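You operate a simulated robot arm through the tools that you are given. There is no shell and no other tool.

You run a simulated robot arm. Do the job below in one go: nothing can be reset, and whatever is moved stays where it is left.

## Task
Lay the green jumper in the grey tray and brush the fluff off with the lint brush.
Fine: put jumper and brush back. What is to be rubbed or washed off counts as gone when no trace of it is left.

Only the result counts: the job must be done as asked and must still hold three seconds after the hand-in. Knocking over, shifting, dropping, spilling or breaking anything else fails it.

## Robot
A 7-joint arm with a three-finger gripper, fixed in place. Base frame: the origin is on the floor under the middle of its stand, x ahead of it, y to its left, z up; the work surface is at about z = 860. Readings come in mm, degrees, newtons and seconds.
It reaches about 1342 mm from its shoulder. Its first joint turns from -166.0 to 166.0 degrees. Payload 2.69 kg.
The TCP is the grasp point between the finger pads, 30 mm short of the fingertips. In the tool frame z runs along the fingers and y along their closing line. The gripper opens to 128 mm; its body begins 117 mm behind the TCP.
Orientation is that of the tool frame in the base frame, as a unit quaternion [w, x, y, z]. With the fingers straight down and closing along the base's y, the tool's x points along the base's -x, its y along +y and its z along -z.

## Interface
- The arm moves only by the tool arm_command. Its argument "rows" is one flat list of numbers, 7 for each row, row after row: the shift along the base's x, y, z in units of 40 mm (1.0 is 40 mm), then the turn, a rotation vector about the base's x, y, z in units of 5 degrees (1.0 is 5 degrees), then the opening in per cent of the stroke, from 0 (shut) to 100 (fully open). In form: [x, y, z, rx, ry, rz, gripper, x, y, z, rx, ry, rz, gripper, ...]. A call has 1 to 20 rows; each row shifts and turns the commanded pose from where the row before left it. A call with a number of a shift or a turn outside -1 to 1 is refused whole. Each row takes 0.2 s and may step no farther than 50 mm and 8.6 degrees from the row before; otherwise, or with a gripper value out of range, the whole call is refused. Where a pose cannot be reached the arm comes as near as it can. A force on the tool above 60 N (or 10 N above the force at the start of the call, whichever is more), or a blocked arm, ends the call early, and 0.2 s more pass. The fingers move at their own pace (about 127 mm/s each) and stop on an object; they squeeze with about 33 N. The grip force told is the motor's: it shows also when the fingers shut on nothing. Time passes only in rows, and 0.2 s behind the last, so rows that do not move let the fingers close. The reply holds the time, the measured pose of the TCP, the force on the tool along the base axes, the opening and the grip force, in the units named above and with some noise, with the torque about the TCP (base axes, N m) and any sound that the robot's microphone picked up.
- Cameras (640 x 400 px; columns grow to the right, rows downward): "scene" is fixed at [399.8, 650.5, 1664.5]; the picture's right is [-0.77, -0.63, 0.00], its down [-0.49, 0.59, -0.64] and it looks along [0.41, -0.50, -0.77] (base axes); focal length 357 px, centre (320, 200). "wrist" rides on the gripper at [58, 54, -131] in the tool frame; the picture's right is [-0.68, 0.74, 0.00], its down [-0.62, -0.57, -0.55] and it looks along [-0.40, -0.37, 0.84] (tool axes); focal length 234 px, centre (320, 200).
- camera(camera): a new picture of that camera. No time passes.
- lift_body(by): moves the trunk up (or, below 0, down) by that many mm; the arm rides with it, the base frame stays. It gives what a move gives, with no picture.
- probe_pixels(camera, pixels): there is no depth. For up to 12 entries [column, row, z] of the newest picture of that camera ("zoom" is the newest enlarged one), the place [x, y] in the base frame at which the ray of that pixel passes the height z, good to about 2 mm. No time passes.
- enlarge(camera, box): a new picture of the part [left, top, right, bottom] of that camera's present view, enlarged. No time passes.
- job_done(): hands the job in; it is judged then, once.

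Open the gripper and draw the arm clear of the work before you hand the job in, unless the task says otherwise.

The tools are called after "Request:" as a command line: name --argument value ..., lists and objects as JSON in quotes. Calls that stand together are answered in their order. arm_command: Moves the arm, as the interface text tells. Its arguments: {"type":"object","properties":{"rows":{"type":"array","items":{"type":"number"}}},"required":["rows"]} The other tools are called the same way: lift_body (by) moves the trunk up or down; camera (camera) takes a picture; probe_pixels (camera, pixels) gives the place at which the rays of pixels pass given heights; enlarge (camera, box) takes an enlarged picture of a part of a camera's view; job_done () hands the job in.

At the start:

```text
t: 0.0
ee_pos: [696.1, 32.3, 1189.9]
ee_rot: [-0.001, 0.0, 1.0, 0.0]
contact_force: [0.0, 0.4, 0.1]
torque: [0.01, -0.04, 0.03]
width: 127.9
grasp_force: 0.1
trunk travel left (down, up): [-150.0, 200.0]
```

scene: 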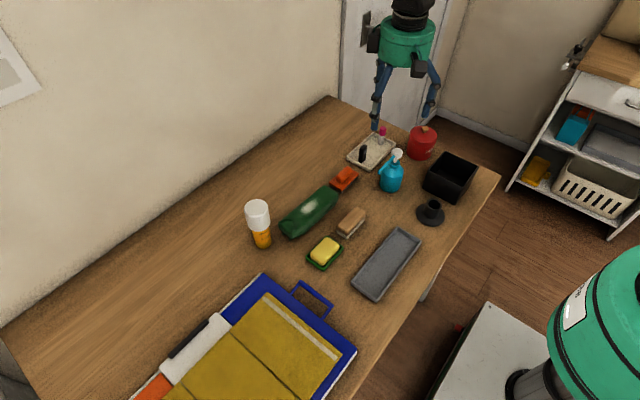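
wrist: 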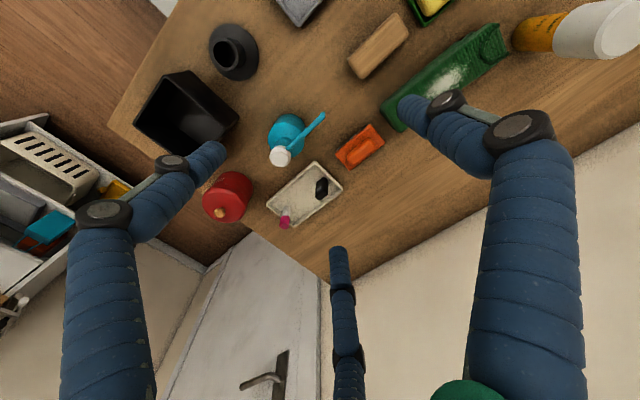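

The scene shows a green item with a white patch near (310,212), a grey tray near (387,263), and candidates for the lint brush near (345,180) and (351,222). I'll enlarge these regions to identify them.

Request:
enlarge --camera "scene" --box '[260, 120, 420, 220]'

Request:
enlarge --camera "scene" --box '[270, 180, 430, 300]'

Request:
enlarge --camera "wrist" --box '[320, 0, 560, 180]'

```text
4.00 times, centred on (340, 170) of scene
```

zoom: 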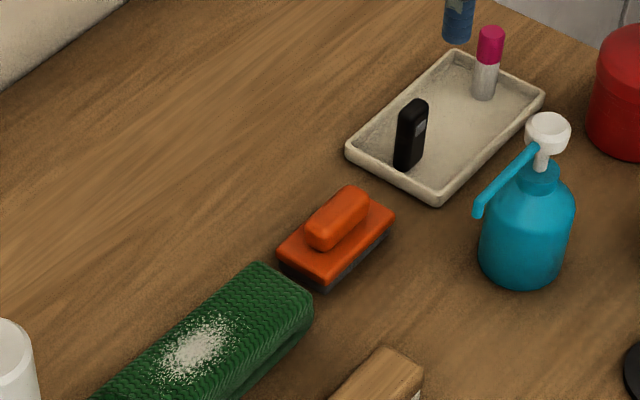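

```text
3.33 times, centred on (350, 240) of scene
```

zoom: 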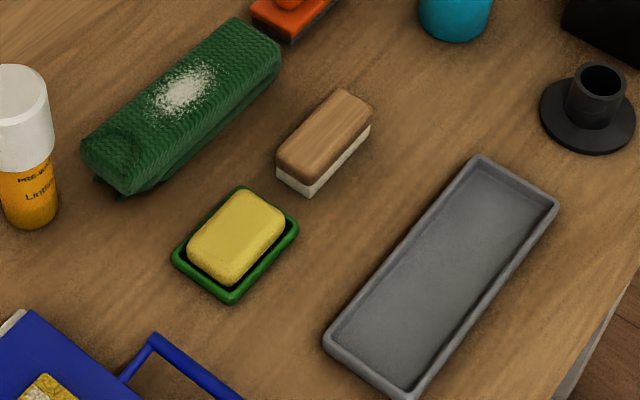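

```text
2.22 times, centred on (440, 90) of wrist
```

zoom: 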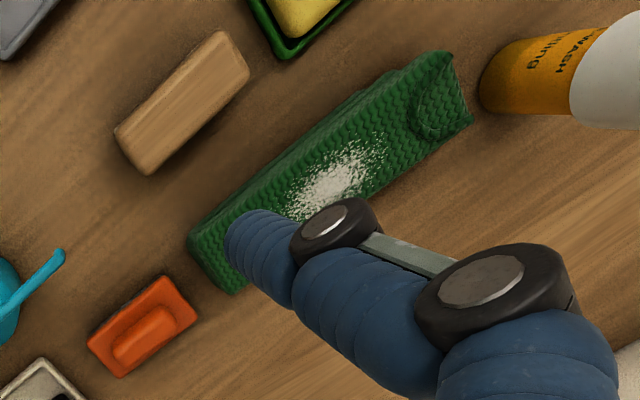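

The green folded jumper has white fluff at about (310,207). The orange item at (345,180) has a handle and a dark pad, while the wooden block at (351,222) has a pale underside. I'll look closer at both and probe positions.

Request:
enlarge --camera "scene" --box '[320, 160, 368, 190]'

Request:
enlarge --camera "scene" --box '[328, 202, 376, 242]'

Request:
probe_pixels --camera "scene" --pixels '[[345, 180, 880], [351, 222, 880], [310, 212, 900], [387, 263, 870], [325, 252, 870], [262, 240, 860], [390, 185, 860], [372, 152, 865], [430, 215, 865], [449, 178, 880]]'

```text
13.33 times, centred on (344, 175) of scene
```

zoom: 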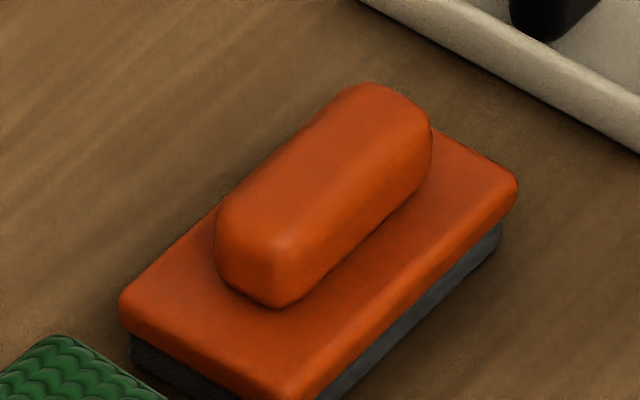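

```text
10.00 times, centred on (352, 222) of scene
```

zoom: 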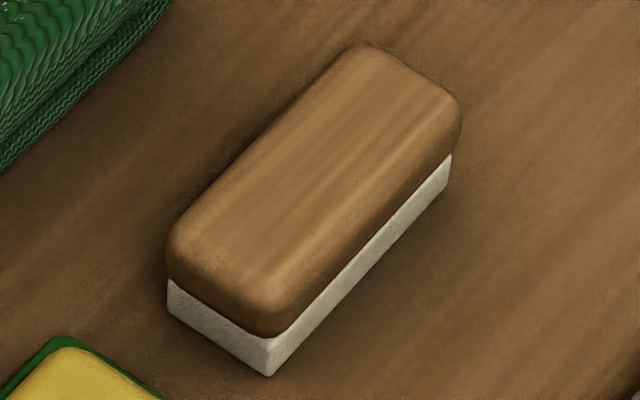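

```text
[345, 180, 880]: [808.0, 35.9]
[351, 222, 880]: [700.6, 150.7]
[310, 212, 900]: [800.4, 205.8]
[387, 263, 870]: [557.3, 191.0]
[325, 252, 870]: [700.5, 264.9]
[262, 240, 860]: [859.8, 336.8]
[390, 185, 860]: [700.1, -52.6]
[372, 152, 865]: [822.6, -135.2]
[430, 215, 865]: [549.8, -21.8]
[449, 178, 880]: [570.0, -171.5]
```

The orange item looks like a pad-with-grip brush and the wooden one like a felt eraser. I'll probe the corners of the jumper (278,225),(324,185),(338,198),(293,237), the tray corners, and both tools to get their layout.

Request:
probe_pixels --camera "scene" --pixels '[[278.6, 225, 900], [324.5, 185.4, 900], [338, 198, 900], [293, 237, 900], [398, 226.5, 885], [421.4, 241.5, 885], [351.5, 282, 885], [377, 298.5, 885], [296, 240, 860], [338, 206, 860]]'

Request:
probe_pixels --camera "scene" --pixels '[[329, 183, 880], [341, 190, 880], [359, 173.5, 880], [350, 167, 880], [336.5, 229, 885], [348, 236, 885], [366, 213, 885], [355, 206.5, 885], [346, 168, 900], [341, 182, 900]]'

Request:
enlarge --camera "scene" --box '[270, 170, 350, 250]'

```text
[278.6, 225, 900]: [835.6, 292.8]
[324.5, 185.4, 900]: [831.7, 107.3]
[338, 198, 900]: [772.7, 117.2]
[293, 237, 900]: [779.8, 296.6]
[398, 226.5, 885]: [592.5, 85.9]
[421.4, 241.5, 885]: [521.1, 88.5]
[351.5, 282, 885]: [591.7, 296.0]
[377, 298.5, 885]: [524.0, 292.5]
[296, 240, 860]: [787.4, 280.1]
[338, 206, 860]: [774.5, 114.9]
```

```text
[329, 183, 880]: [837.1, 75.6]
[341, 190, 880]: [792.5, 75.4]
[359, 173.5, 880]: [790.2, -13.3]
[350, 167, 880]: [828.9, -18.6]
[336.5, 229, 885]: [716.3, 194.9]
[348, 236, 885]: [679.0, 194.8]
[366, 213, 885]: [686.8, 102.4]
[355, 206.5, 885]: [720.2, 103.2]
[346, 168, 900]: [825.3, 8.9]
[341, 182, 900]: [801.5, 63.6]
```

```text
5.00 times, centred on (310, 210) of scene
```

zoom: 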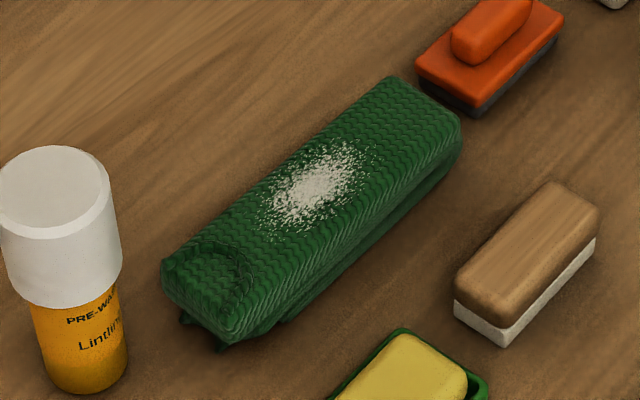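

The jumper spans about x 773–834, y 110–295 and the tray about x 522–592, y 87–294. Before going in, I'll shut the fingers in free air to learn their geometry, then look through the wrist camera.

Request:
arm_command --rows '[0, 0, 0, 0, 0, 0, 45, 0, 0, 0, 0, 0, 0, 45, 0, 0, 0, 0, 0, 0, 45]'

Request:
camera --camera "wrist"

Request:
enlarge --camera "scene" --box '[340, 215, 430, 305]'

Request:
enlarge --camera "scene" --box '[340, 0, 460, 140]'

```text
t: 0.8
ee_pos: [696.4, 33.6, 1189.9]
ee_rot: [0.0, 0.0, 1.0, 0.0]
contact_force: [0.2, -0.1, 0.1]
torque: [0.01, 0.02, -0.03]
width: 57.8
grasp_force: 0.0
trunk travel left (down, up): [-150.0, 200.0]
```

```text
taken
```

wrist: 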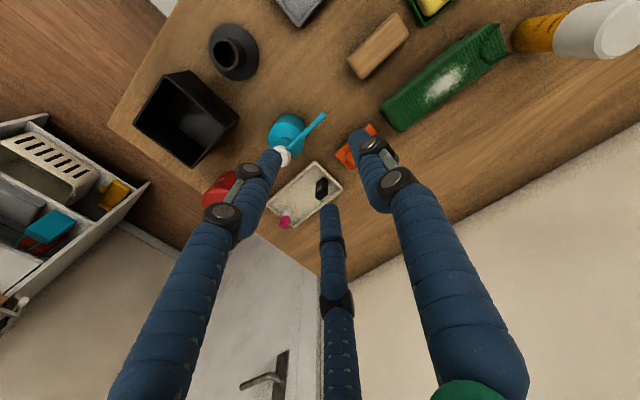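

```text
4.44 times, centred on (385, 260) of scene
```

zoom: 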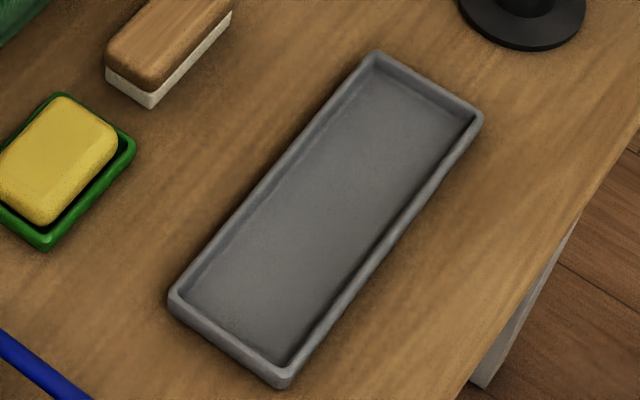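

```text
2.86 times, centred on (400, 70) of scene
```

zoom: 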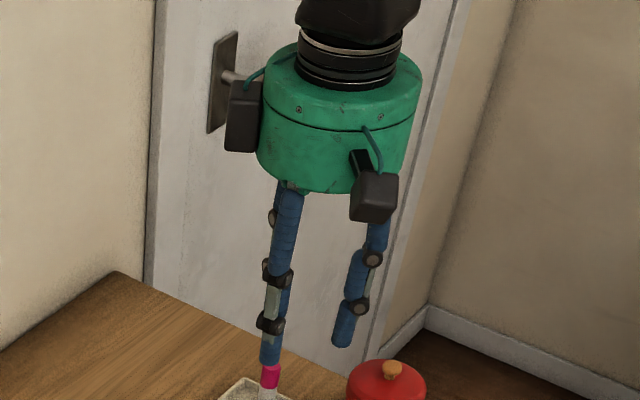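

The picture shows the three fingers close radially, 120° apart (tips near (360,135), (275,155), (330,210)), so I must allow for that when gripping. Next I'll lower toward the orange item for a close look with the wrist camera.

Request:
arm_command --rows '[0.27, 0.255, -0.945, 0, 0, 0, 60, 0.27, 0.255, -0.945, 0, 0, 0, 60, 0.27, 0.255, -0.945, 0, 0, 0, 60, 0.27, 0.255, -0.945, 0, 0, 0, 60, 0.27, 0.255, -0.945, 0, 0, 0, 60]'

Request:
camera --camera "wrist"

Request:
enlarge --camera "scene" --box '[340, 215, 430, 305]'

```text
t: 2.0
ee_pos: [751.1, 82.7, 999.7]
ee_rot: [0.0, 0.0, 1.0, 0.0]
contact_force: [-0.6, -0.4, -0.1]
torque: [0.0, 0.01, 0.02]
width: 76.8
grasp_force: 0.0
trunk travel left (down, up): [-150.0, 200.0]
```

```text
taken
```

wrist: 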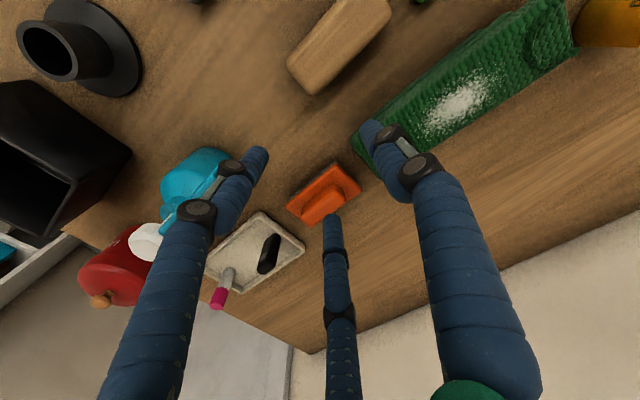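

```text
4.44 times, centred on (385, 260) of scene
```

zoom: 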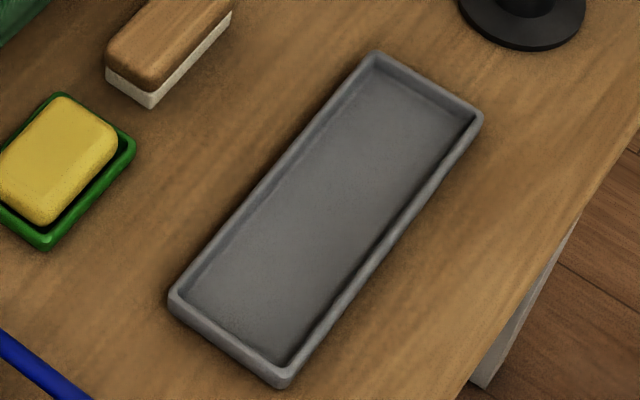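

The orange item is at (325,195) in the wrist view. I'll enlarge it and the wooden block, and probe tray corners from the zoomed view.

Request:
probe_pixels --camera "zoom" --pixels '[[375, 52, 885], [483, 115, 885], [169, 295, 885], [283, 387, 885], [372, 76, 864], [463, 124, 864], [190, 297, 864], [286, 365, 864], [170, 305, 860], [283, 387, 860], [482, 125, 860]]'

Request:
enlarge --camera "wrist" --box '[270, 140, 390, 240]'

Request:
enlarge --camera "wrist" --box '[270, 0, 400, 100]'

Request:
enlarge --camera "wrist" --box '[340, 0, 600, 190]'

```text
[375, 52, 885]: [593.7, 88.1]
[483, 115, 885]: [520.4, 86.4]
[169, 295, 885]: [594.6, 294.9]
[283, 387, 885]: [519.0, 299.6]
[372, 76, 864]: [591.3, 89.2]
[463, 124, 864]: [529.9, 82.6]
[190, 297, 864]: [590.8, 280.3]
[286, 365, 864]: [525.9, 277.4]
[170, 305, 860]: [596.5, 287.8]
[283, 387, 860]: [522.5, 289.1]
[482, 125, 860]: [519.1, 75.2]
```

```text
4.00 times, centred on (330, 190) of wrist
```

zoom: 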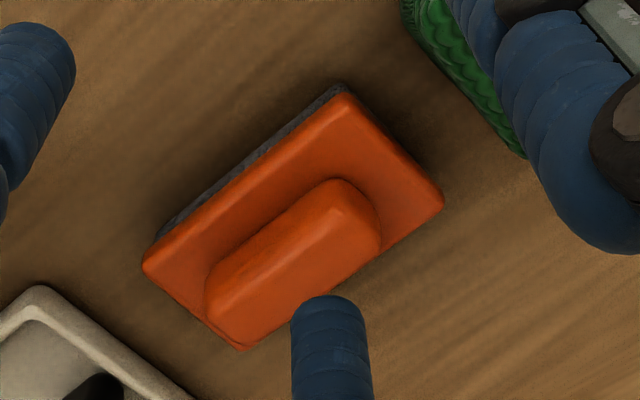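

```text
4.00 times, centred on (335, 50) of wrist
```

zoom: 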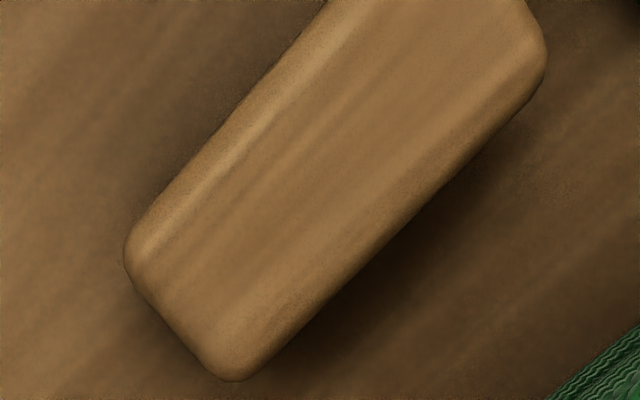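

```text
2.11 times, centred on (470, 95) of wrist
```

zoom: 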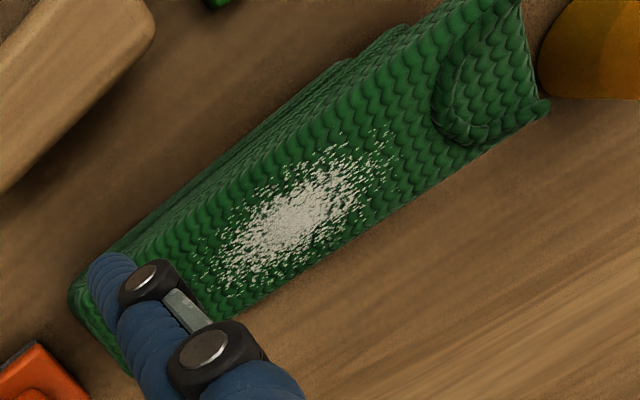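

The orange item has a grip handle and a dark pad, so I take it as the lint brush; the wooden block with white felt is an eraser. I'll zoom on the tray corners and the jumper ends to get the heights.

Request:
enlarge --camera "scene" --box '[345, 270, 393, 300]'

Request:
enlarge --camera "scene" --box '[388, 220, 436, 250]'

Request:
enlarge --camera "scene" --box '[272, 210, 320, 250]'

Request:
enlarge --camera "scene" --box '[305, 175, 353, 215]'

```text
13.33 times, centred on (369, 285) of scene
```

zoom: 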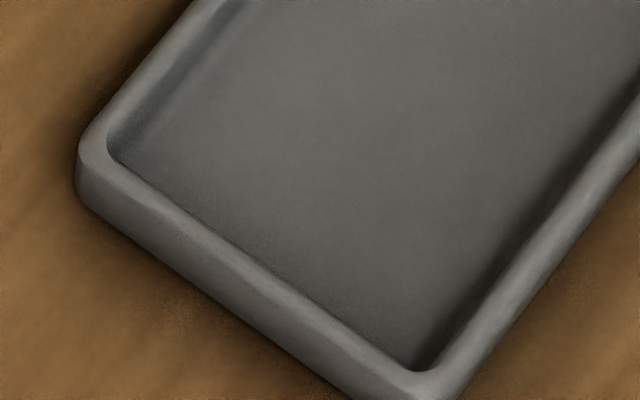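

```text
13.33 times, centred on (412, 235) of scene
```

zoom: 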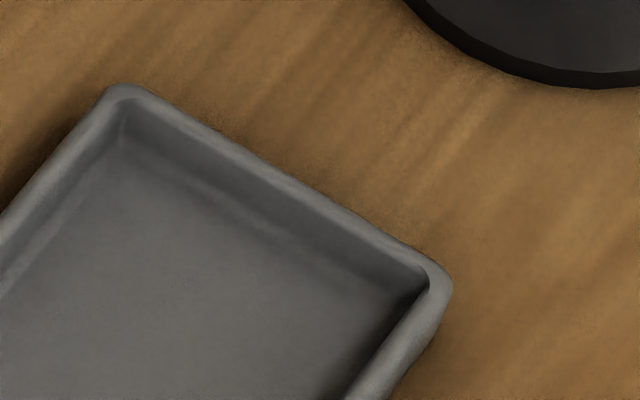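

```text
10.00 times, centred on (296, 230) of scene
```

zoom: 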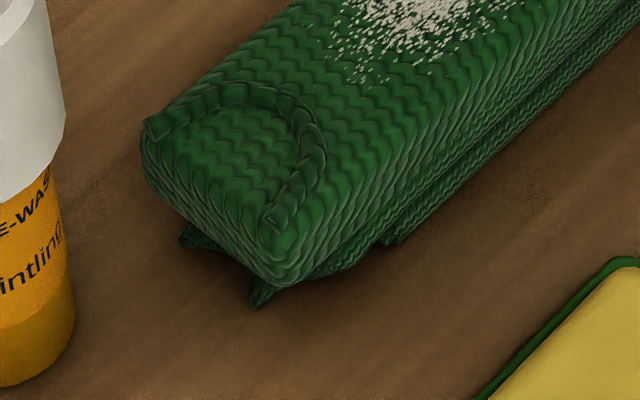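

```text
10.00 times, centred on (329, 195) of scene
```

zoom: 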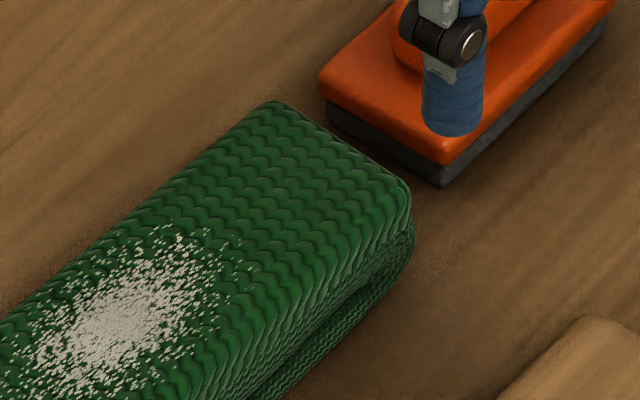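

The jumper seems ~30 mm tall with sleeves folded underneath, and the tray wall is ~15 mm. I'll probe base/rim pixel pairs at several heights to pin these down.

Request:
probe_pixels --camera "scene" --pixels '[[350.85, 284.6, 860], [351.0, 281.4, 870], [351.0, 281.4, 875], [351.0, 281.4, 880], [396.5, 227.3, 875], [421.6, 240.7, 875], [376.5, 300.3, 860]]'

Request:
probe_pixels --camera "scene" --pixels '[[337.3, 201.0, 860], [337.3, 194.5, 885], [337.3, 194.5, 890], [337.3, 194.5, 895], [337.3, 194.5, 900], [324, 185.5, 890], [278.5, 222.5, 890], [291.5, 235.5, 890], [290, 240.5, 860], [278, 234, 860]]'

```text
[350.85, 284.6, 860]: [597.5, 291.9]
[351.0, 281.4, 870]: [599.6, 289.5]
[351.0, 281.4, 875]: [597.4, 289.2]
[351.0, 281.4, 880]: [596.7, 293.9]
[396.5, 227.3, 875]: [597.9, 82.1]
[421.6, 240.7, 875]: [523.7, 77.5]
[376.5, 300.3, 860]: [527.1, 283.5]
```

```text
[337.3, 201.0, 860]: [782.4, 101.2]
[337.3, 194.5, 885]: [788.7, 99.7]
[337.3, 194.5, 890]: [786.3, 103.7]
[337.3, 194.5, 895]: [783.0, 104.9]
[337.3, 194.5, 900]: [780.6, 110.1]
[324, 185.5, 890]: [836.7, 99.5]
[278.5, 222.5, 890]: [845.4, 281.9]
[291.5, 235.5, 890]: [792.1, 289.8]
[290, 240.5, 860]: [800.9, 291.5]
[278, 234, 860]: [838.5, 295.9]
```

Rim height is about z 877, the tray spans about x 523–598, y 80–291; the jumper top is about z 895, x 783–840, y 103–290 with a slight yaw. I'll yaw the gripper by -90° so it closes along x, and move above the jumper to look down at it.

Request:
arm_command --rows '[0.064, 0.158, 0.083, 0, 0, -1, 80, 0.064, 0.158, 0.083, 0, 0, -1, 80, 0.064, 0.158, 0.083, 0, 0, -1, 80, 0.064, 0.158, 0.083, 0, 0, -1, 80, 0.064, 0.158, 0.083, 0, 0, -1, 80, 0.064, 0.158, 0.083, 0, 0, -1, 80, 0.064, 0.158, 0.083, 0, 0, -1, 80, 0.064, 0.158, 0.083, 0, 0, -1, 80, 0.064, 0.158, 0.083, 0, 0, -1, 80, 0.064, 0.158, 0.083, 0, 0, -1, 80, 0.064, 0.158, 0.083, 0, 0, -1, 80, 0.064, 0.158, 0.083, 0, 0, -1, 80, 0.064, 0.158, 0.083, 0, 0, -1, 80, 0.064, 0.158, 0.083, 0, 0, -1, 80, 0.064, 0.158, 0.083, 0, 0, -1, 80, 0.064, 0.158, 0.083, 0, 0, -1, 80, 0.064, 0.158, 0.083, 0, 0, -1, 80, 0.064, 0.158, 0.083, 0, 0, -1, 80]'

Request:
camera --camera "wrist"

Request:
camera --camera "scene"

```text
t: 5.8
ee_pos: [797.8, 197.6, 1060.4]
ee_rot: [0.001, 0.707, 0.707, 0.0]
contact_force: [-0.2, -0.2, 0.4]
torque: [0.01, -0.02, 0.01]
width: 102.1
grasp_force: 0.0
trunk travel left (down, up): [-150.0, 200.0]
```

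```text
taken
```

wrist: 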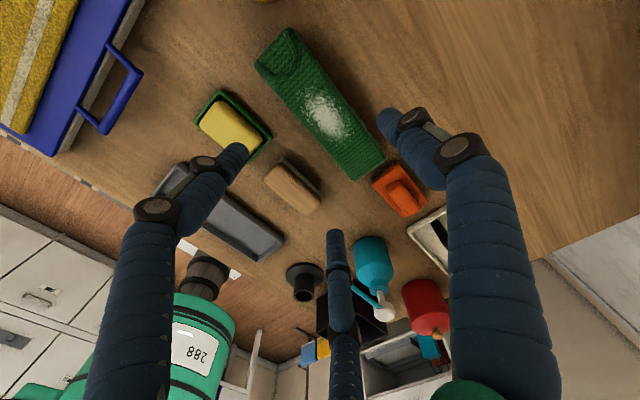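

```text
taken
```

scene: 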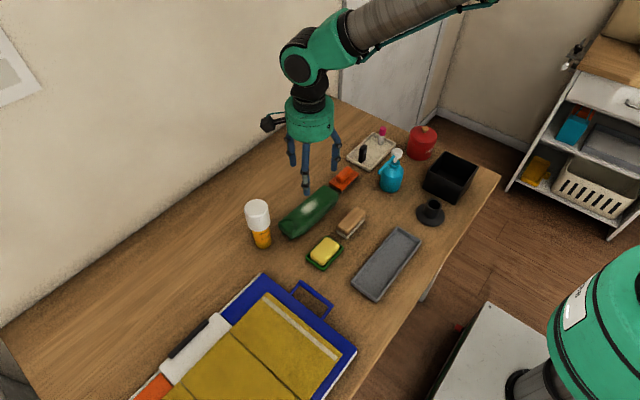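

The jumper is clearly visible in the wrist view around (320,105). I'll enlarge it and the tray for precise corner probing.

Request:
enlarge --camera "wrist" --box '[235, 10, 435, 190]'

```text
2.22 times, centred on (335, 100) of wrist
```

zoom: 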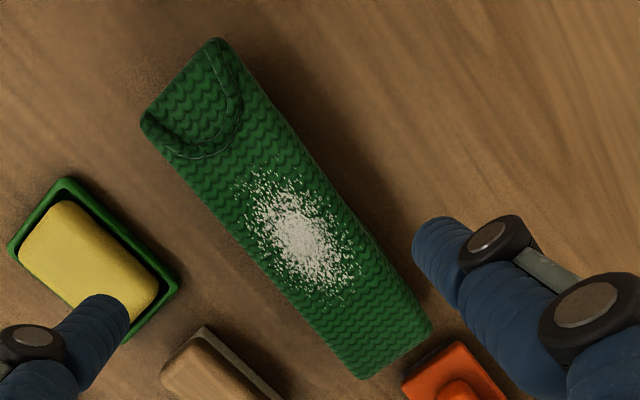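

I'll probe the jumper corners in this zoom: (213,40), (143,122), (430,328), (363,378), plus the long edges and the fluff extents.

Request:
probe_pixels --camera "zoom" --pixels '[[218, 40, 893], [143, 122, 893], [430, 328, 893], [363, 378, 893], [300, 148, 893], [382, 262, 893], [200, 180, 893], [300, 302, 893], [245, 170, 893], [350, 300, 893], [300, 235, 893]]'

```text
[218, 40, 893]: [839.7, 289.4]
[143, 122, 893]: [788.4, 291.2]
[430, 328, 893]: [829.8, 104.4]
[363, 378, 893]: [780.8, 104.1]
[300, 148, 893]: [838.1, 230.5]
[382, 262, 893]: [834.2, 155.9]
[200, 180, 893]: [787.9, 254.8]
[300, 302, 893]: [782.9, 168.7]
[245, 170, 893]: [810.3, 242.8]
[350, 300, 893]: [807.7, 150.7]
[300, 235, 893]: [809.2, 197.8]
```

Measured: jumper centre is about (809.7,197.3), width ~52–55, and yaw about -2.8°. I'll align the yaw and descend to TCP z≈903 with the gripper at 90% open.

Request:
arm_command --rows '[0, 0, -0.5, 0, 0, -0.56, 90, 0, 0, -0.98, 0, 0, 0, 90, 0, 0, -0.98, 0, 0, 0, 90, 0, 0, -0.9, 0, 0, 0, 90, 0, 0, -0.57, 0, 0, 0, 90]'

Request:
camera --camera "wrist"

Request:
enlarge --camera "scene" --box '[240, 130, 380, 250]'

```text
t: 7.0
ee_pos: [800.3, 197.1, 902.2]
ee_rot: [0.0, 0.724, 0.69, 0.0]
contact_force: [0.2, -0.2, -0.1]
torque: [-0.03, 0.01, 0.01]
width: 115.2
grasp_force: 0.0
trunk travel left (down, up): [-150.0, 200.0]
```

```text
taken
```

wrist: 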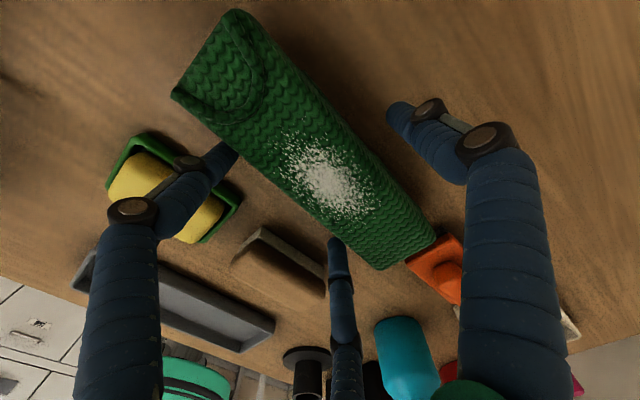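

```text
3.33 times, centred on (310, 190) of scene
```

zoom: 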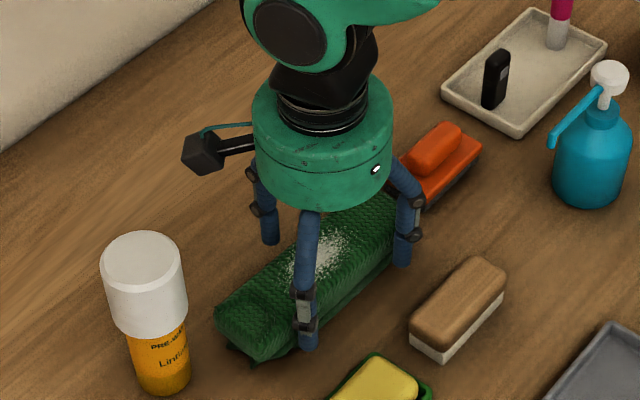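

The fingers straddle the jumper with clearance on both sides and no contact force. Now I close on it.

Request:
arm_command --rows '[0, 0, 0, 0, 0, 0, 60, 0, 0, 0, 0, 0, 0, 40, 0, 0, 0, 0, 0, 0, 20, 0, 0, 0, 0, 0, 0, 20]'

Request:
camera --camera "wrist"

```text
t: 8.0
ee_pos: [800.4, 195.5, 902.4]
ee_rot: [0.0, 0.724, 0.689, 0.0]
contact_force: [1.0, -0.1, 2.4]
torque: [0.0, -0.21, -0.07]
width: 84.6
grasp_force: 33.3
trunk travel left (down, up): [-150.0, 200.0]
```

```text
taken
```

wrist: 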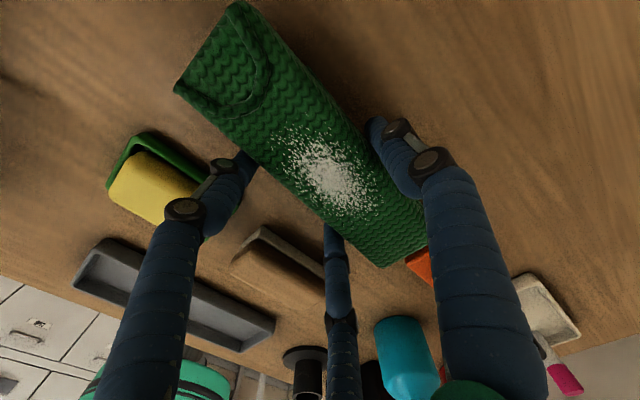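

The fingers stopped at width 84.6 with 33 N grip, so the jumper is held. I'll lift it about 80 mm and check it stays.

Request:
arm_command --rows '[0, 0, 0.2, 0, 0, 0, 20, 0, 0, 0.4, 0, 0, 0, 20, 0, 0, 0.7, 0, 0, 0, 20, 0, 0, 0.7, 0, 0, 0, 20]'

Request:
camera --camera "wrist"

Request:
camera --camera "scene"

```text
t: 9.0
ee_pos: [797.7, 197.5, 982.9]
ee_rot: [0.0, 0.724, 0.69, -0.001]
contact_force: [-0.6, -0.2, -0.9]
torque: [-0.03, -0.02, -0.02]
width: 84.9
grasp_force: 33.5
trunk travel left (down, up): [-150.0, 200.0]
```

```text
taken
```

wrist: 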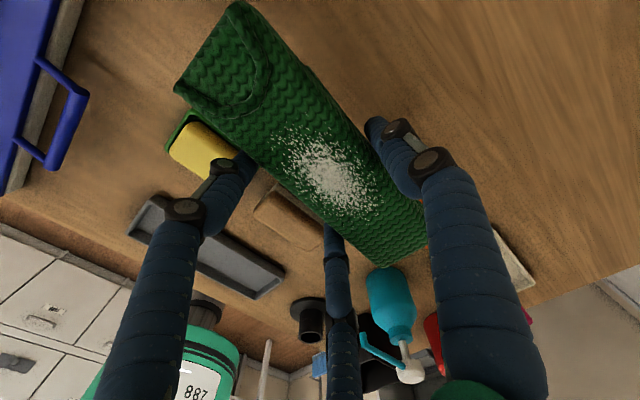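

```text
taken
```

scene: 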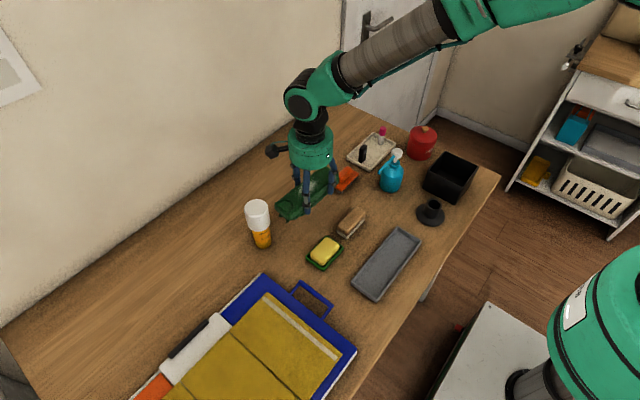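

The jumper is held level (grip 33.5 N). Now I carry it over the tray at a safe height and straighten the yaw, then look again.

Request:
arm_command --rows '[-0.3, -0.01, 0.2, 0, 0, 0.07, 20, -0.784, -0.036, 0.1, 0, 0, 0.07, 20, -0.784, -0.036, 0.1, 0, 0, 0.07, 20, -0.784, -0.036, 0.1, 0, 0, 0.07, 20, -0.784, -0.036, 0, 0, 0, 0.07, 20, -0.784, -0.036, 0, 0, 0, 0.07, 20, -0.784, -0.036, 0, 0, 0, 0.07, 20, -0.784, -0.036, 0, 0, 0, 0.07, 20, -0.484, -0.026, 0, 0, 0, 0, 20]'

Request:
camera --camera "wrist"

Request:
camera --camera "scene"

```text
t: 11.0
ee_pos: [546.3, 186.0, 1002.9]
ee_rot: [-0.001, 0.707, 0.707, 0.0]
contact_force: [-1.5, -0.1, -1.0]
torque: [0.0, 0.04, 0.0]
width: 84.3
grasp_force: 32.3
trunk travel left (down, up): [-150.0, 200.0]
```

```text
taken
```

wrist: 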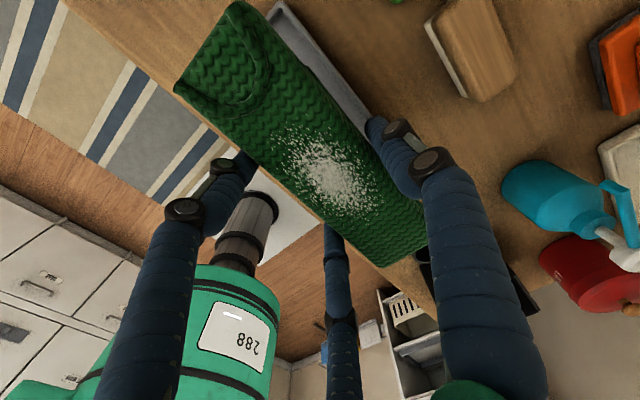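

```text
taken
```

scene: 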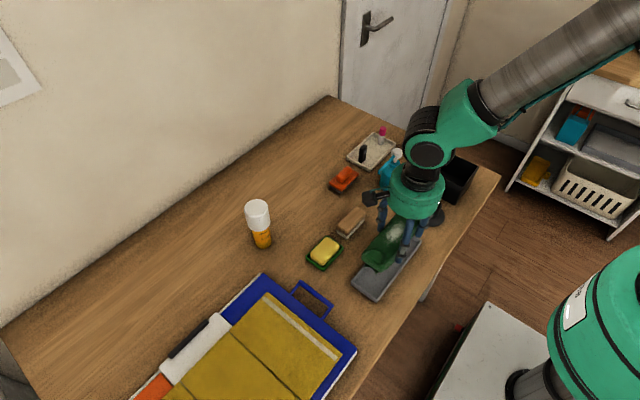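

The jumper hangs above the tray; part of the tray's far rim is visible around (280,10)–(370,110). I'll enlarge it to refine the tray's edge and the jumper's edges.

Request:
enlarge --camera "wrist" --box '[160, 0, 440, 175]'

Request:
enlarge --camera "scene" --box '[340, 190, 450, 310]'

```text
2.29 times, centred on (300, 88) of wrist
```

zoom: 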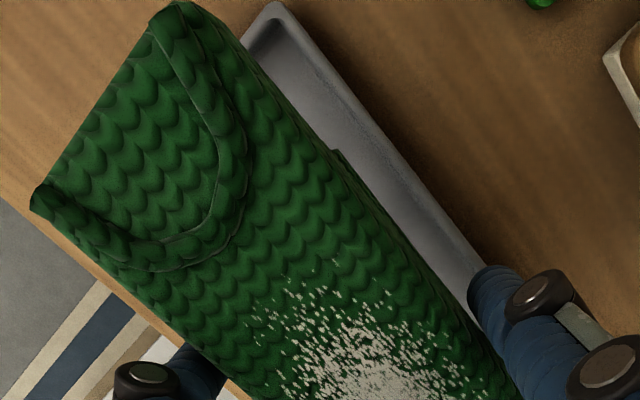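

```text
3.33 times, centred on (395, 250) of scene
```

zoom: 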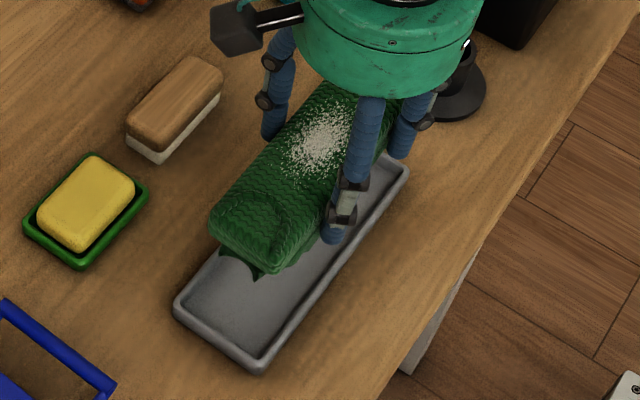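

I'll probe the tray's far rim in the wrist view at z 877, and the jumper's visible corners at its present top height (~z 995).

Request:
probe_pixels --camera "wrist" --pixels '[[286.9, 3.5, 877], [348.4, 56.9, 877], [387.8, 107.2, 877], [280.3, 0.5, 877], [270, 14, 864], [387, 112, 877], [233, 2, 993], [175, 92, 993], [427, 240, 993], [385, 266, 993], [300, 58, 993], [350, 125, 993]]'

Request:
probe_pixels --camera "zoom" --pixels '[[174, 300, 877], [262, 365, 877], [408, 165, 877], [176, 316, 860], [262, 372, 860], [264, 355, 877]]'

```text
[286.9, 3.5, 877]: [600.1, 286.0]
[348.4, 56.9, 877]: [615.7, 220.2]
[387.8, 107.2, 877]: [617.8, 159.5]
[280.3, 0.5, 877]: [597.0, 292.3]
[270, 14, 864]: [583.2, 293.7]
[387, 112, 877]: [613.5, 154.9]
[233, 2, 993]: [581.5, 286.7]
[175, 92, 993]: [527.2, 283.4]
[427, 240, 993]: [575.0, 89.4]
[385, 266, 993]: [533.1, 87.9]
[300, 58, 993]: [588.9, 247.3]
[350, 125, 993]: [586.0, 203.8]
```

```text
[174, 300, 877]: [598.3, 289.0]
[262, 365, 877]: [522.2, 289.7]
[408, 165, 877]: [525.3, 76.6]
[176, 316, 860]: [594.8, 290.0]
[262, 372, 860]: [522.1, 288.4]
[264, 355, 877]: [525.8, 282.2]
```

I mistyped two columns; re-probing the rim points at the right pixels, (328.4,56.9) and (367.8,107.2), plus the jumper's edges.

Request:
probe_pixels --camera "wrist" --pixels '[[286.9, 3.5, 877], [308, 28.9, 877], [328.4, 56.9, 877], [348, 82, 877], [365, 104, 877], [238, 2, 993], [265, 27, 993], [299, 60, 993], [340, 105, 993], [176, 92, 993], [225, 147, 993], [310, 213, 993]]'

Request:
enlarge --camera "wrist" --box '[340, 180, 460, 280]'

```text
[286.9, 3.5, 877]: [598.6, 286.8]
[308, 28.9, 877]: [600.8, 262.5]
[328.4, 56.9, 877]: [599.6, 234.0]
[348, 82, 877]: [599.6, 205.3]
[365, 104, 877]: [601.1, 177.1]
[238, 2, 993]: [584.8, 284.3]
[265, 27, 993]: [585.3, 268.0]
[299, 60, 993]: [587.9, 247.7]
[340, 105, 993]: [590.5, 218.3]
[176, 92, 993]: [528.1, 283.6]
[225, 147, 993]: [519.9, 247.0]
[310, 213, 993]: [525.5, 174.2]
```

```text
4.00 times, centred on (400, 230) of wrist
```

zoom: 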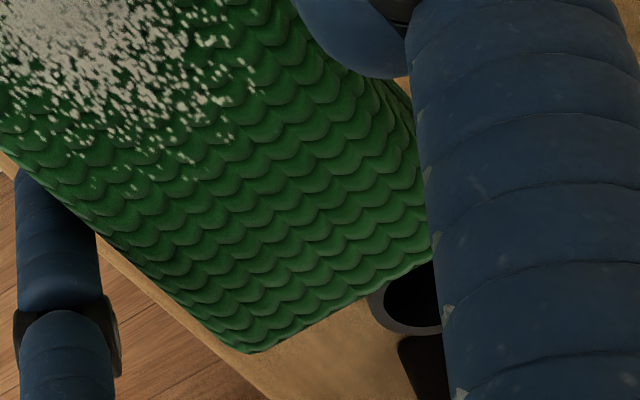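

Tray outer rim is about x 523–599, y 79–291 (centre ≈ (561,185)). The jumper's gripped +x face is at about x 588.6, so I shift ~1 mm and lower to just above the rim to check alignment.

Request:
arm_command --rows '[0.03, -0.01, -0.7, 0, 0, 0, 20, 0, 0, -0.7, 0, 0, 0, 20, 0, 0, -0.42, 0, 0, 0, 20]'

Request:
camera --camera "wrist"

Request:
enlarge --camera "scene" --box '[345, 215, 425, 305]'

Request:
enlarge --camera "wrist" --box '[160, 0, 440, 175]'

```text
t: 11.8
ee_pos: [548.3, 185.5, 928.7]
ee_rot: [0.0, 0.707, 0.707, 0.0]
contact_force: [-0.1, -0.7, -0.1]
torque: [0.0, -0.01, 0.02]
width: 84.6
grasp_force: 32.7
trunk travel left (down, up): [-150.0, 200.0]
```

```text
taken
```

wrist: 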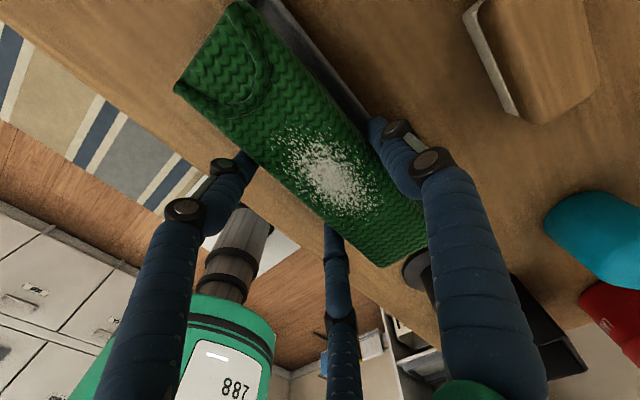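

```text
4.44 times, centred on (385, 260) of scene
```

zoom: 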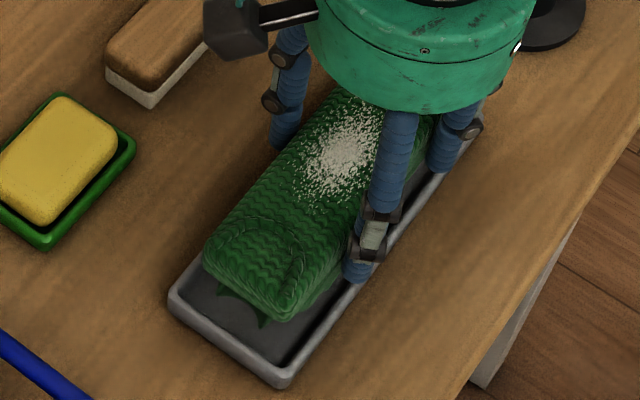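

```text
2.29 times, centred on (300, 88) of wrist
```

zoom: 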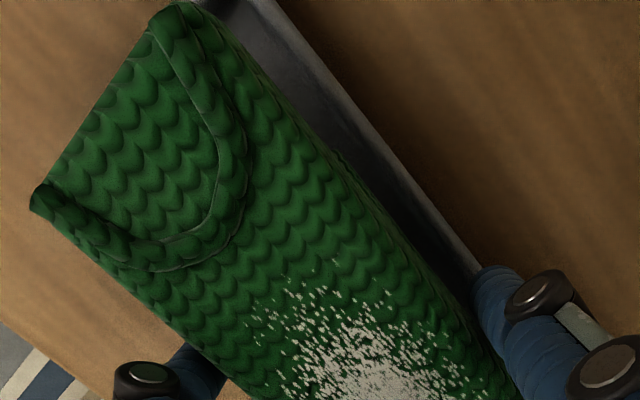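

Aligned roughly; I'll check the jumper's +x top edge in the scene view (e.g. (359.6,270), (373.8,253), (385,240)) against the tray rim before dropping further.

Request:
probe_pixels --camera "scene" --pixels '[[359.6, 270.1, 917], [373.75, 253.25, 917], [385, 240.2, 917], [379.4, 284, 912], [376, 287, 905]]'

Request:
enlarge --camera "scene" --box '[350, 250, 398, 290]'

```text
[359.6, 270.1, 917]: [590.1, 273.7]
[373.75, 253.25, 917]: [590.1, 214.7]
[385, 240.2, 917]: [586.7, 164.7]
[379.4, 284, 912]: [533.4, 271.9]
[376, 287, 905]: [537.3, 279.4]
```

```text
10.00 times, centred on (374, 270) of scene
```

zoom: 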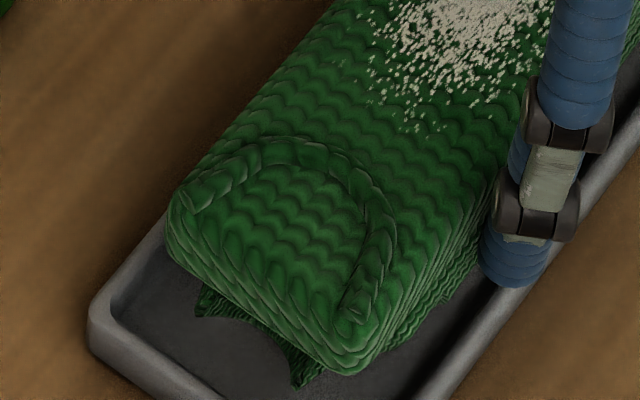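

Jumper spans about x 533–590, inside the tray's inner ~528–594. I'll lower to TCP z≈911 (jumper bottom ~5 mm above the tray floor, finger tips just over the rim).

Request:
arm_command --rows '[0, 0, -0.2, 0, 0, 0, 20, 0, 0, -0.14, 0, 0, 0, 20, 0, 0, -0.1, 0, 0, 0, 20, 0, 0, 0, 0, 0, 0, 20]'

Request:
enlarge --camera "scene" --box '[345, 215, 425, 305]'

```text
t: 12.8
ee_pos: [548.2, 186.8, 911.4]
ee_rot: [-0.001, 0.707, 0.707, 0.0]
contact_force: [0.6, -0.8, -0.8]
torque: [0.03, 0.01, 0.04]
width: 84.7
grasp_force: 33.3
trunk travel left (down, up): [-150.0, 200.0]
```

```text
4.44 times, centred on (385, 260) of scene
```

zoom: 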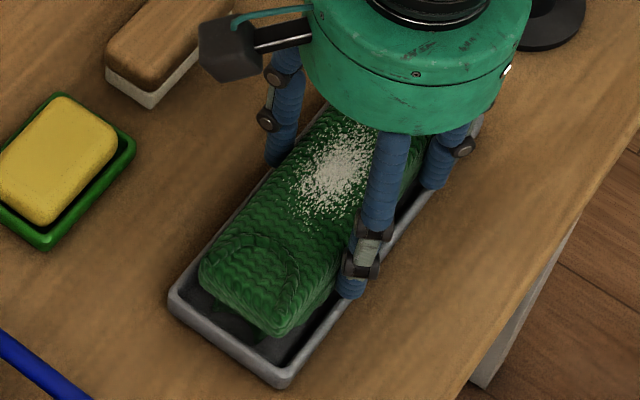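

No contact yet and the jumper sits within the rim. I'll lower 2 mm more and release gently.

Request:
arm_command --rows '[0, 0, -0.05, 0, 0, 0, 20, 0, 0, 0, 0, 0, 0, 68, 0, 0, 0, 0, 0, 0, 75, 0, 0, 0, 0, 0, 0, 90, 0, 0, 0, 0, 0, 0, 90]'

Request:
enlarge --camera "scene" --box '[345, 215, 425, 305]'

Request:
camera --camera "wrist"

```text
t: 14.0
ee_pos: [547.4, 186.2, 909.6]
ee_rot: [0.001, 0.707, 0.707, 0.0]
contact_force: [-0.2, 0.2, -0.3]
torque: [-0.01, 0.04, 0.02]
width: 115.2
grasp_force: 0.0
trunk travel left (down, up): [-150.0, 200.0]
```

```text
4.44 times, centred on (385, 260) of scene
```

zoom: 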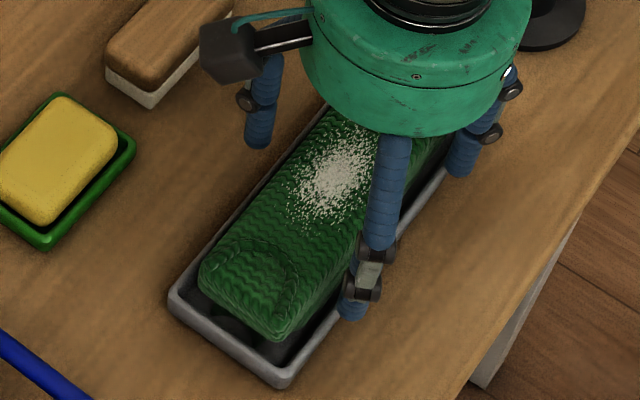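

```text
taken
```

wrist: 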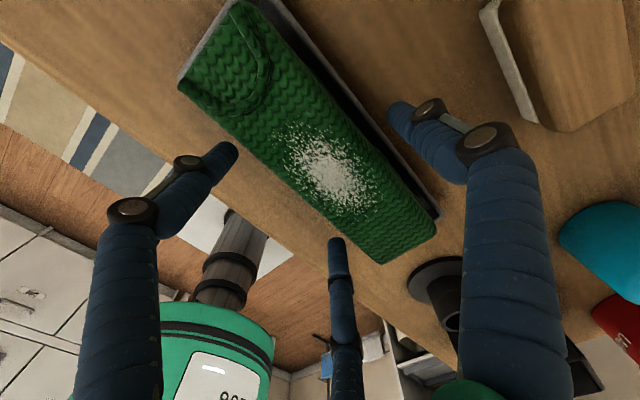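

The jumper lies in the tray. I'll rise straight up to z≈1060 and look down at it.

Request:
arm_command --rows '[0, 0, 0.5, 0, 0, 0, 90, 0, 0, 0.9, 0, 0, 0, 90, 0, 0, 0.95, 0, 0, 0, 90, 0, 0, 0.95, 0, 0, 0, 90, 0, 0, 0.6, 0, 0, 0, 90]'

Request:
camera --camera "wrist"

Request:
enlarge --camera "wrist" --box '[230, 20, 430, 190]'

```text
t: 15.2
ee_pos: [547.6, 183.6, 1067.8]
ee_rot: [0.0, 0.706, 0.708, 0.0]
contact_force: [0.3, -0.1, 0.6]
torque: [-0.05, 0.01, -0.01]
width: 115.3
grasp_force: 0.0
trunk travel left (down, up): [-150.0, 200.0]
```

```text
taken
```

wrist: 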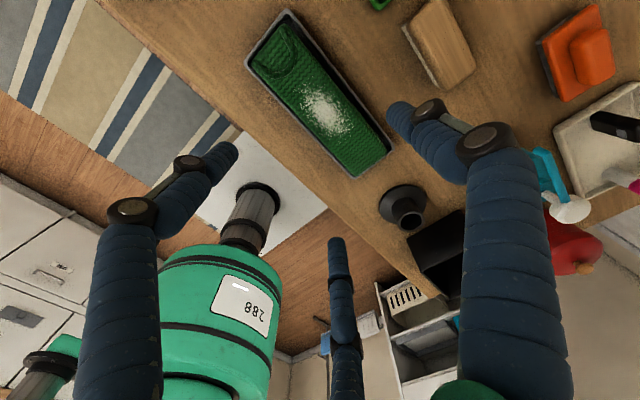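

```text
2.35 times, centred on (330, 105) of wrist
```

zoom: 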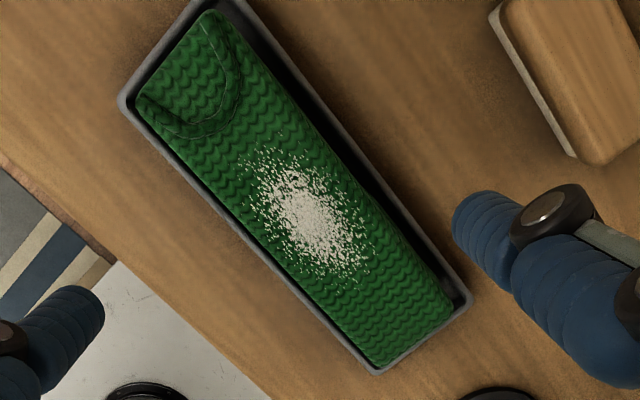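

The jumper is seated in the tray. I'll probe the fluff extent and the jumper's corners in this zoom at z≈898.

Request:
probe_pixels --camera "zoom" --pixels '[[240, 158, 898], [280, 138, 898], [368, 262, 898], [345, 288, 898], [255, 225, 898], [335, 185, 898], [305, 212, 898], [205, 15, 898], [138, 97, 898], [455, 312, 898], [378, 362, 898]]'

Request:
enlarge --camera "scene" --box '[345, 215, 425, 305]'

```text
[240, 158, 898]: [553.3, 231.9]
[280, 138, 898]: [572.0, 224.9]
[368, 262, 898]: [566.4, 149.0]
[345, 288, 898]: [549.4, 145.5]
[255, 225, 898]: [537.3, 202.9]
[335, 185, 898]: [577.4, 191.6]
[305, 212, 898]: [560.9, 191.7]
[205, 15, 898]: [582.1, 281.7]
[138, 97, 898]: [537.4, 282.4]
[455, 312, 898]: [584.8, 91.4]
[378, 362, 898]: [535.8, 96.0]
```

```text
4.44 times, centred on (385, 260) of scene
```

zoom: 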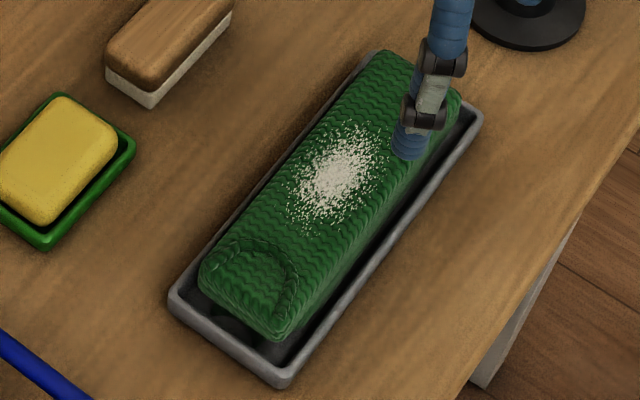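

The fluff covers about x 537–578, y 145–233 on the top face. Next I travel high over to the orange lint brush near (813,36) and look at it.

Request:
arm_command --rows '[0.807, -0.4625, 0, 0, 0, 0, 90, 0.807, -0.4625, 0, 0, 0, 0, 70, 0.807, -0.4625, 0, 0, 0, 0, 60, 0.807, -0.4625, 0, 0, 0, 0, 60, 0.807, -0.4625, 0, 0, 0, 0, 60, 0.807, -0.4625, 0, 0, 0, 0, 60, 0.807, -0.4625, 0, 0, 0, 0, 60, 0.807, -0.4625, 0, 0, 0, 0, 60]'

Request:
camera --camera "wrist"

Request:
enlarge --camera "wrist" --box '[240, 20, 420, 180]'

```text
t: 17.0
ee_pos: [806.1, 38.2, 1064.6]
ee_rot: [0.0, 0.707, 0.707, 0.0]
contact_force: [-0.7, -0.1, 1.2]
torque: [-0.02, 0.0, 0.01]
width: 76.8
grasp_force: 0.0
trunk travel left (down, up): [-150.0, 200.0]
```

```text
taken
```

wrist: 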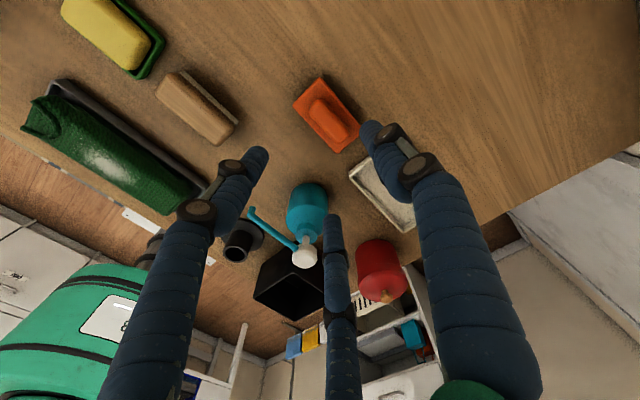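

```text
2.50 times, centred on (330, 100) of wrist
```

zoom: 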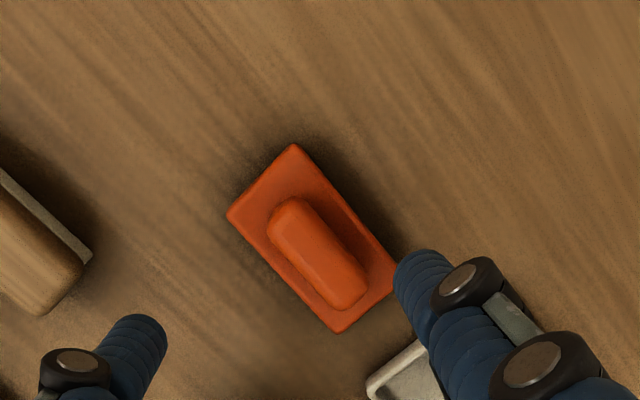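

The brush is in view at about (325,112). I'll zoom further to get its corners and handle outline.

Request:
enlarge --camera "wrist" --box '[280, 65, 376, 161]'

Request:
enlarge --camera "scene" --box '[320, 155, 370, 205]'

```text
4.17 times, centred on (328, 113) of wrist
```

zoom: 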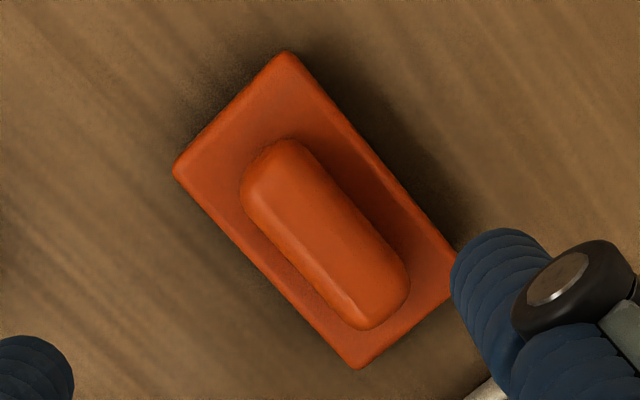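

```text
8.00 times, centred on (345, 180) of scene
```

zoom: 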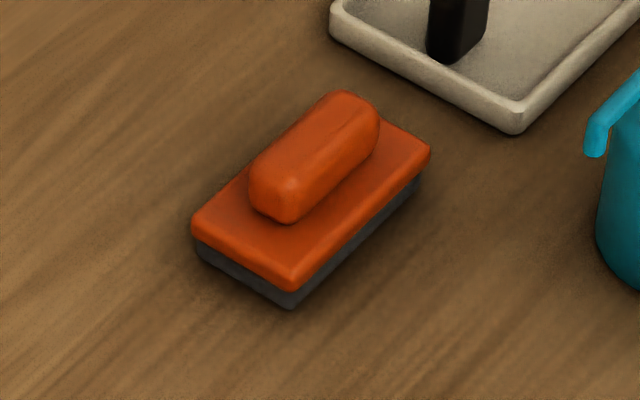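

I'll triangulate the handle's top from both cameras: wrist (329,119) and scene (344.4,173), plus the plate corners.

Request:
probe_pixels --camera "wrist" --pixels '[[329.2, 118.5, 895], [329.2, 118.5, 905], [329.2, 118.5, 915], [320.2, 77.5, 883], [292.7, 105.5, 883], [337, 153.5, 883], [321, 99, 905], [310, 114, 900], [349.5, 134, 900], [334, 144, 900]]'

Request:
probe_pixels --camera "scene" --pixels '[[344.4, 173.1, 895], [344.4, 173.1, 905], [344.4, 173.1, 915], [329, 183.5, 880], [341.4, 189.5, 880], [358.5, 173.8, 880], [341.3, 193.5, 860], [357.5, 178, 860]]'

```text
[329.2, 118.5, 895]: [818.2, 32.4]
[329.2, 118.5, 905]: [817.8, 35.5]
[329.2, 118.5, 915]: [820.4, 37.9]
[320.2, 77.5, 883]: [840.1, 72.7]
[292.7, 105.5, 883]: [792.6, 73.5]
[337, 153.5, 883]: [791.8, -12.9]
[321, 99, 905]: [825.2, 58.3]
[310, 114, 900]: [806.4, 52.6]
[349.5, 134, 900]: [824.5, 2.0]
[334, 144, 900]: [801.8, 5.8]
```

```text
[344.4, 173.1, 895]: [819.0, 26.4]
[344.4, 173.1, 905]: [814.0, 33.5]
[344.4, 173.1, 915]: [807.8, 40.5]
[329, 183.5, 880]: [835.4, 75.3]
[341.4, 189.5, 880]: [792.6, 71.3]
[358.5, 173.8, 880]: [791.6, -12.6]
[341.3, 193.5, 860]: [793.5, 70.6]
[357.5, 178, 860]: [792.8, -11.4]
```

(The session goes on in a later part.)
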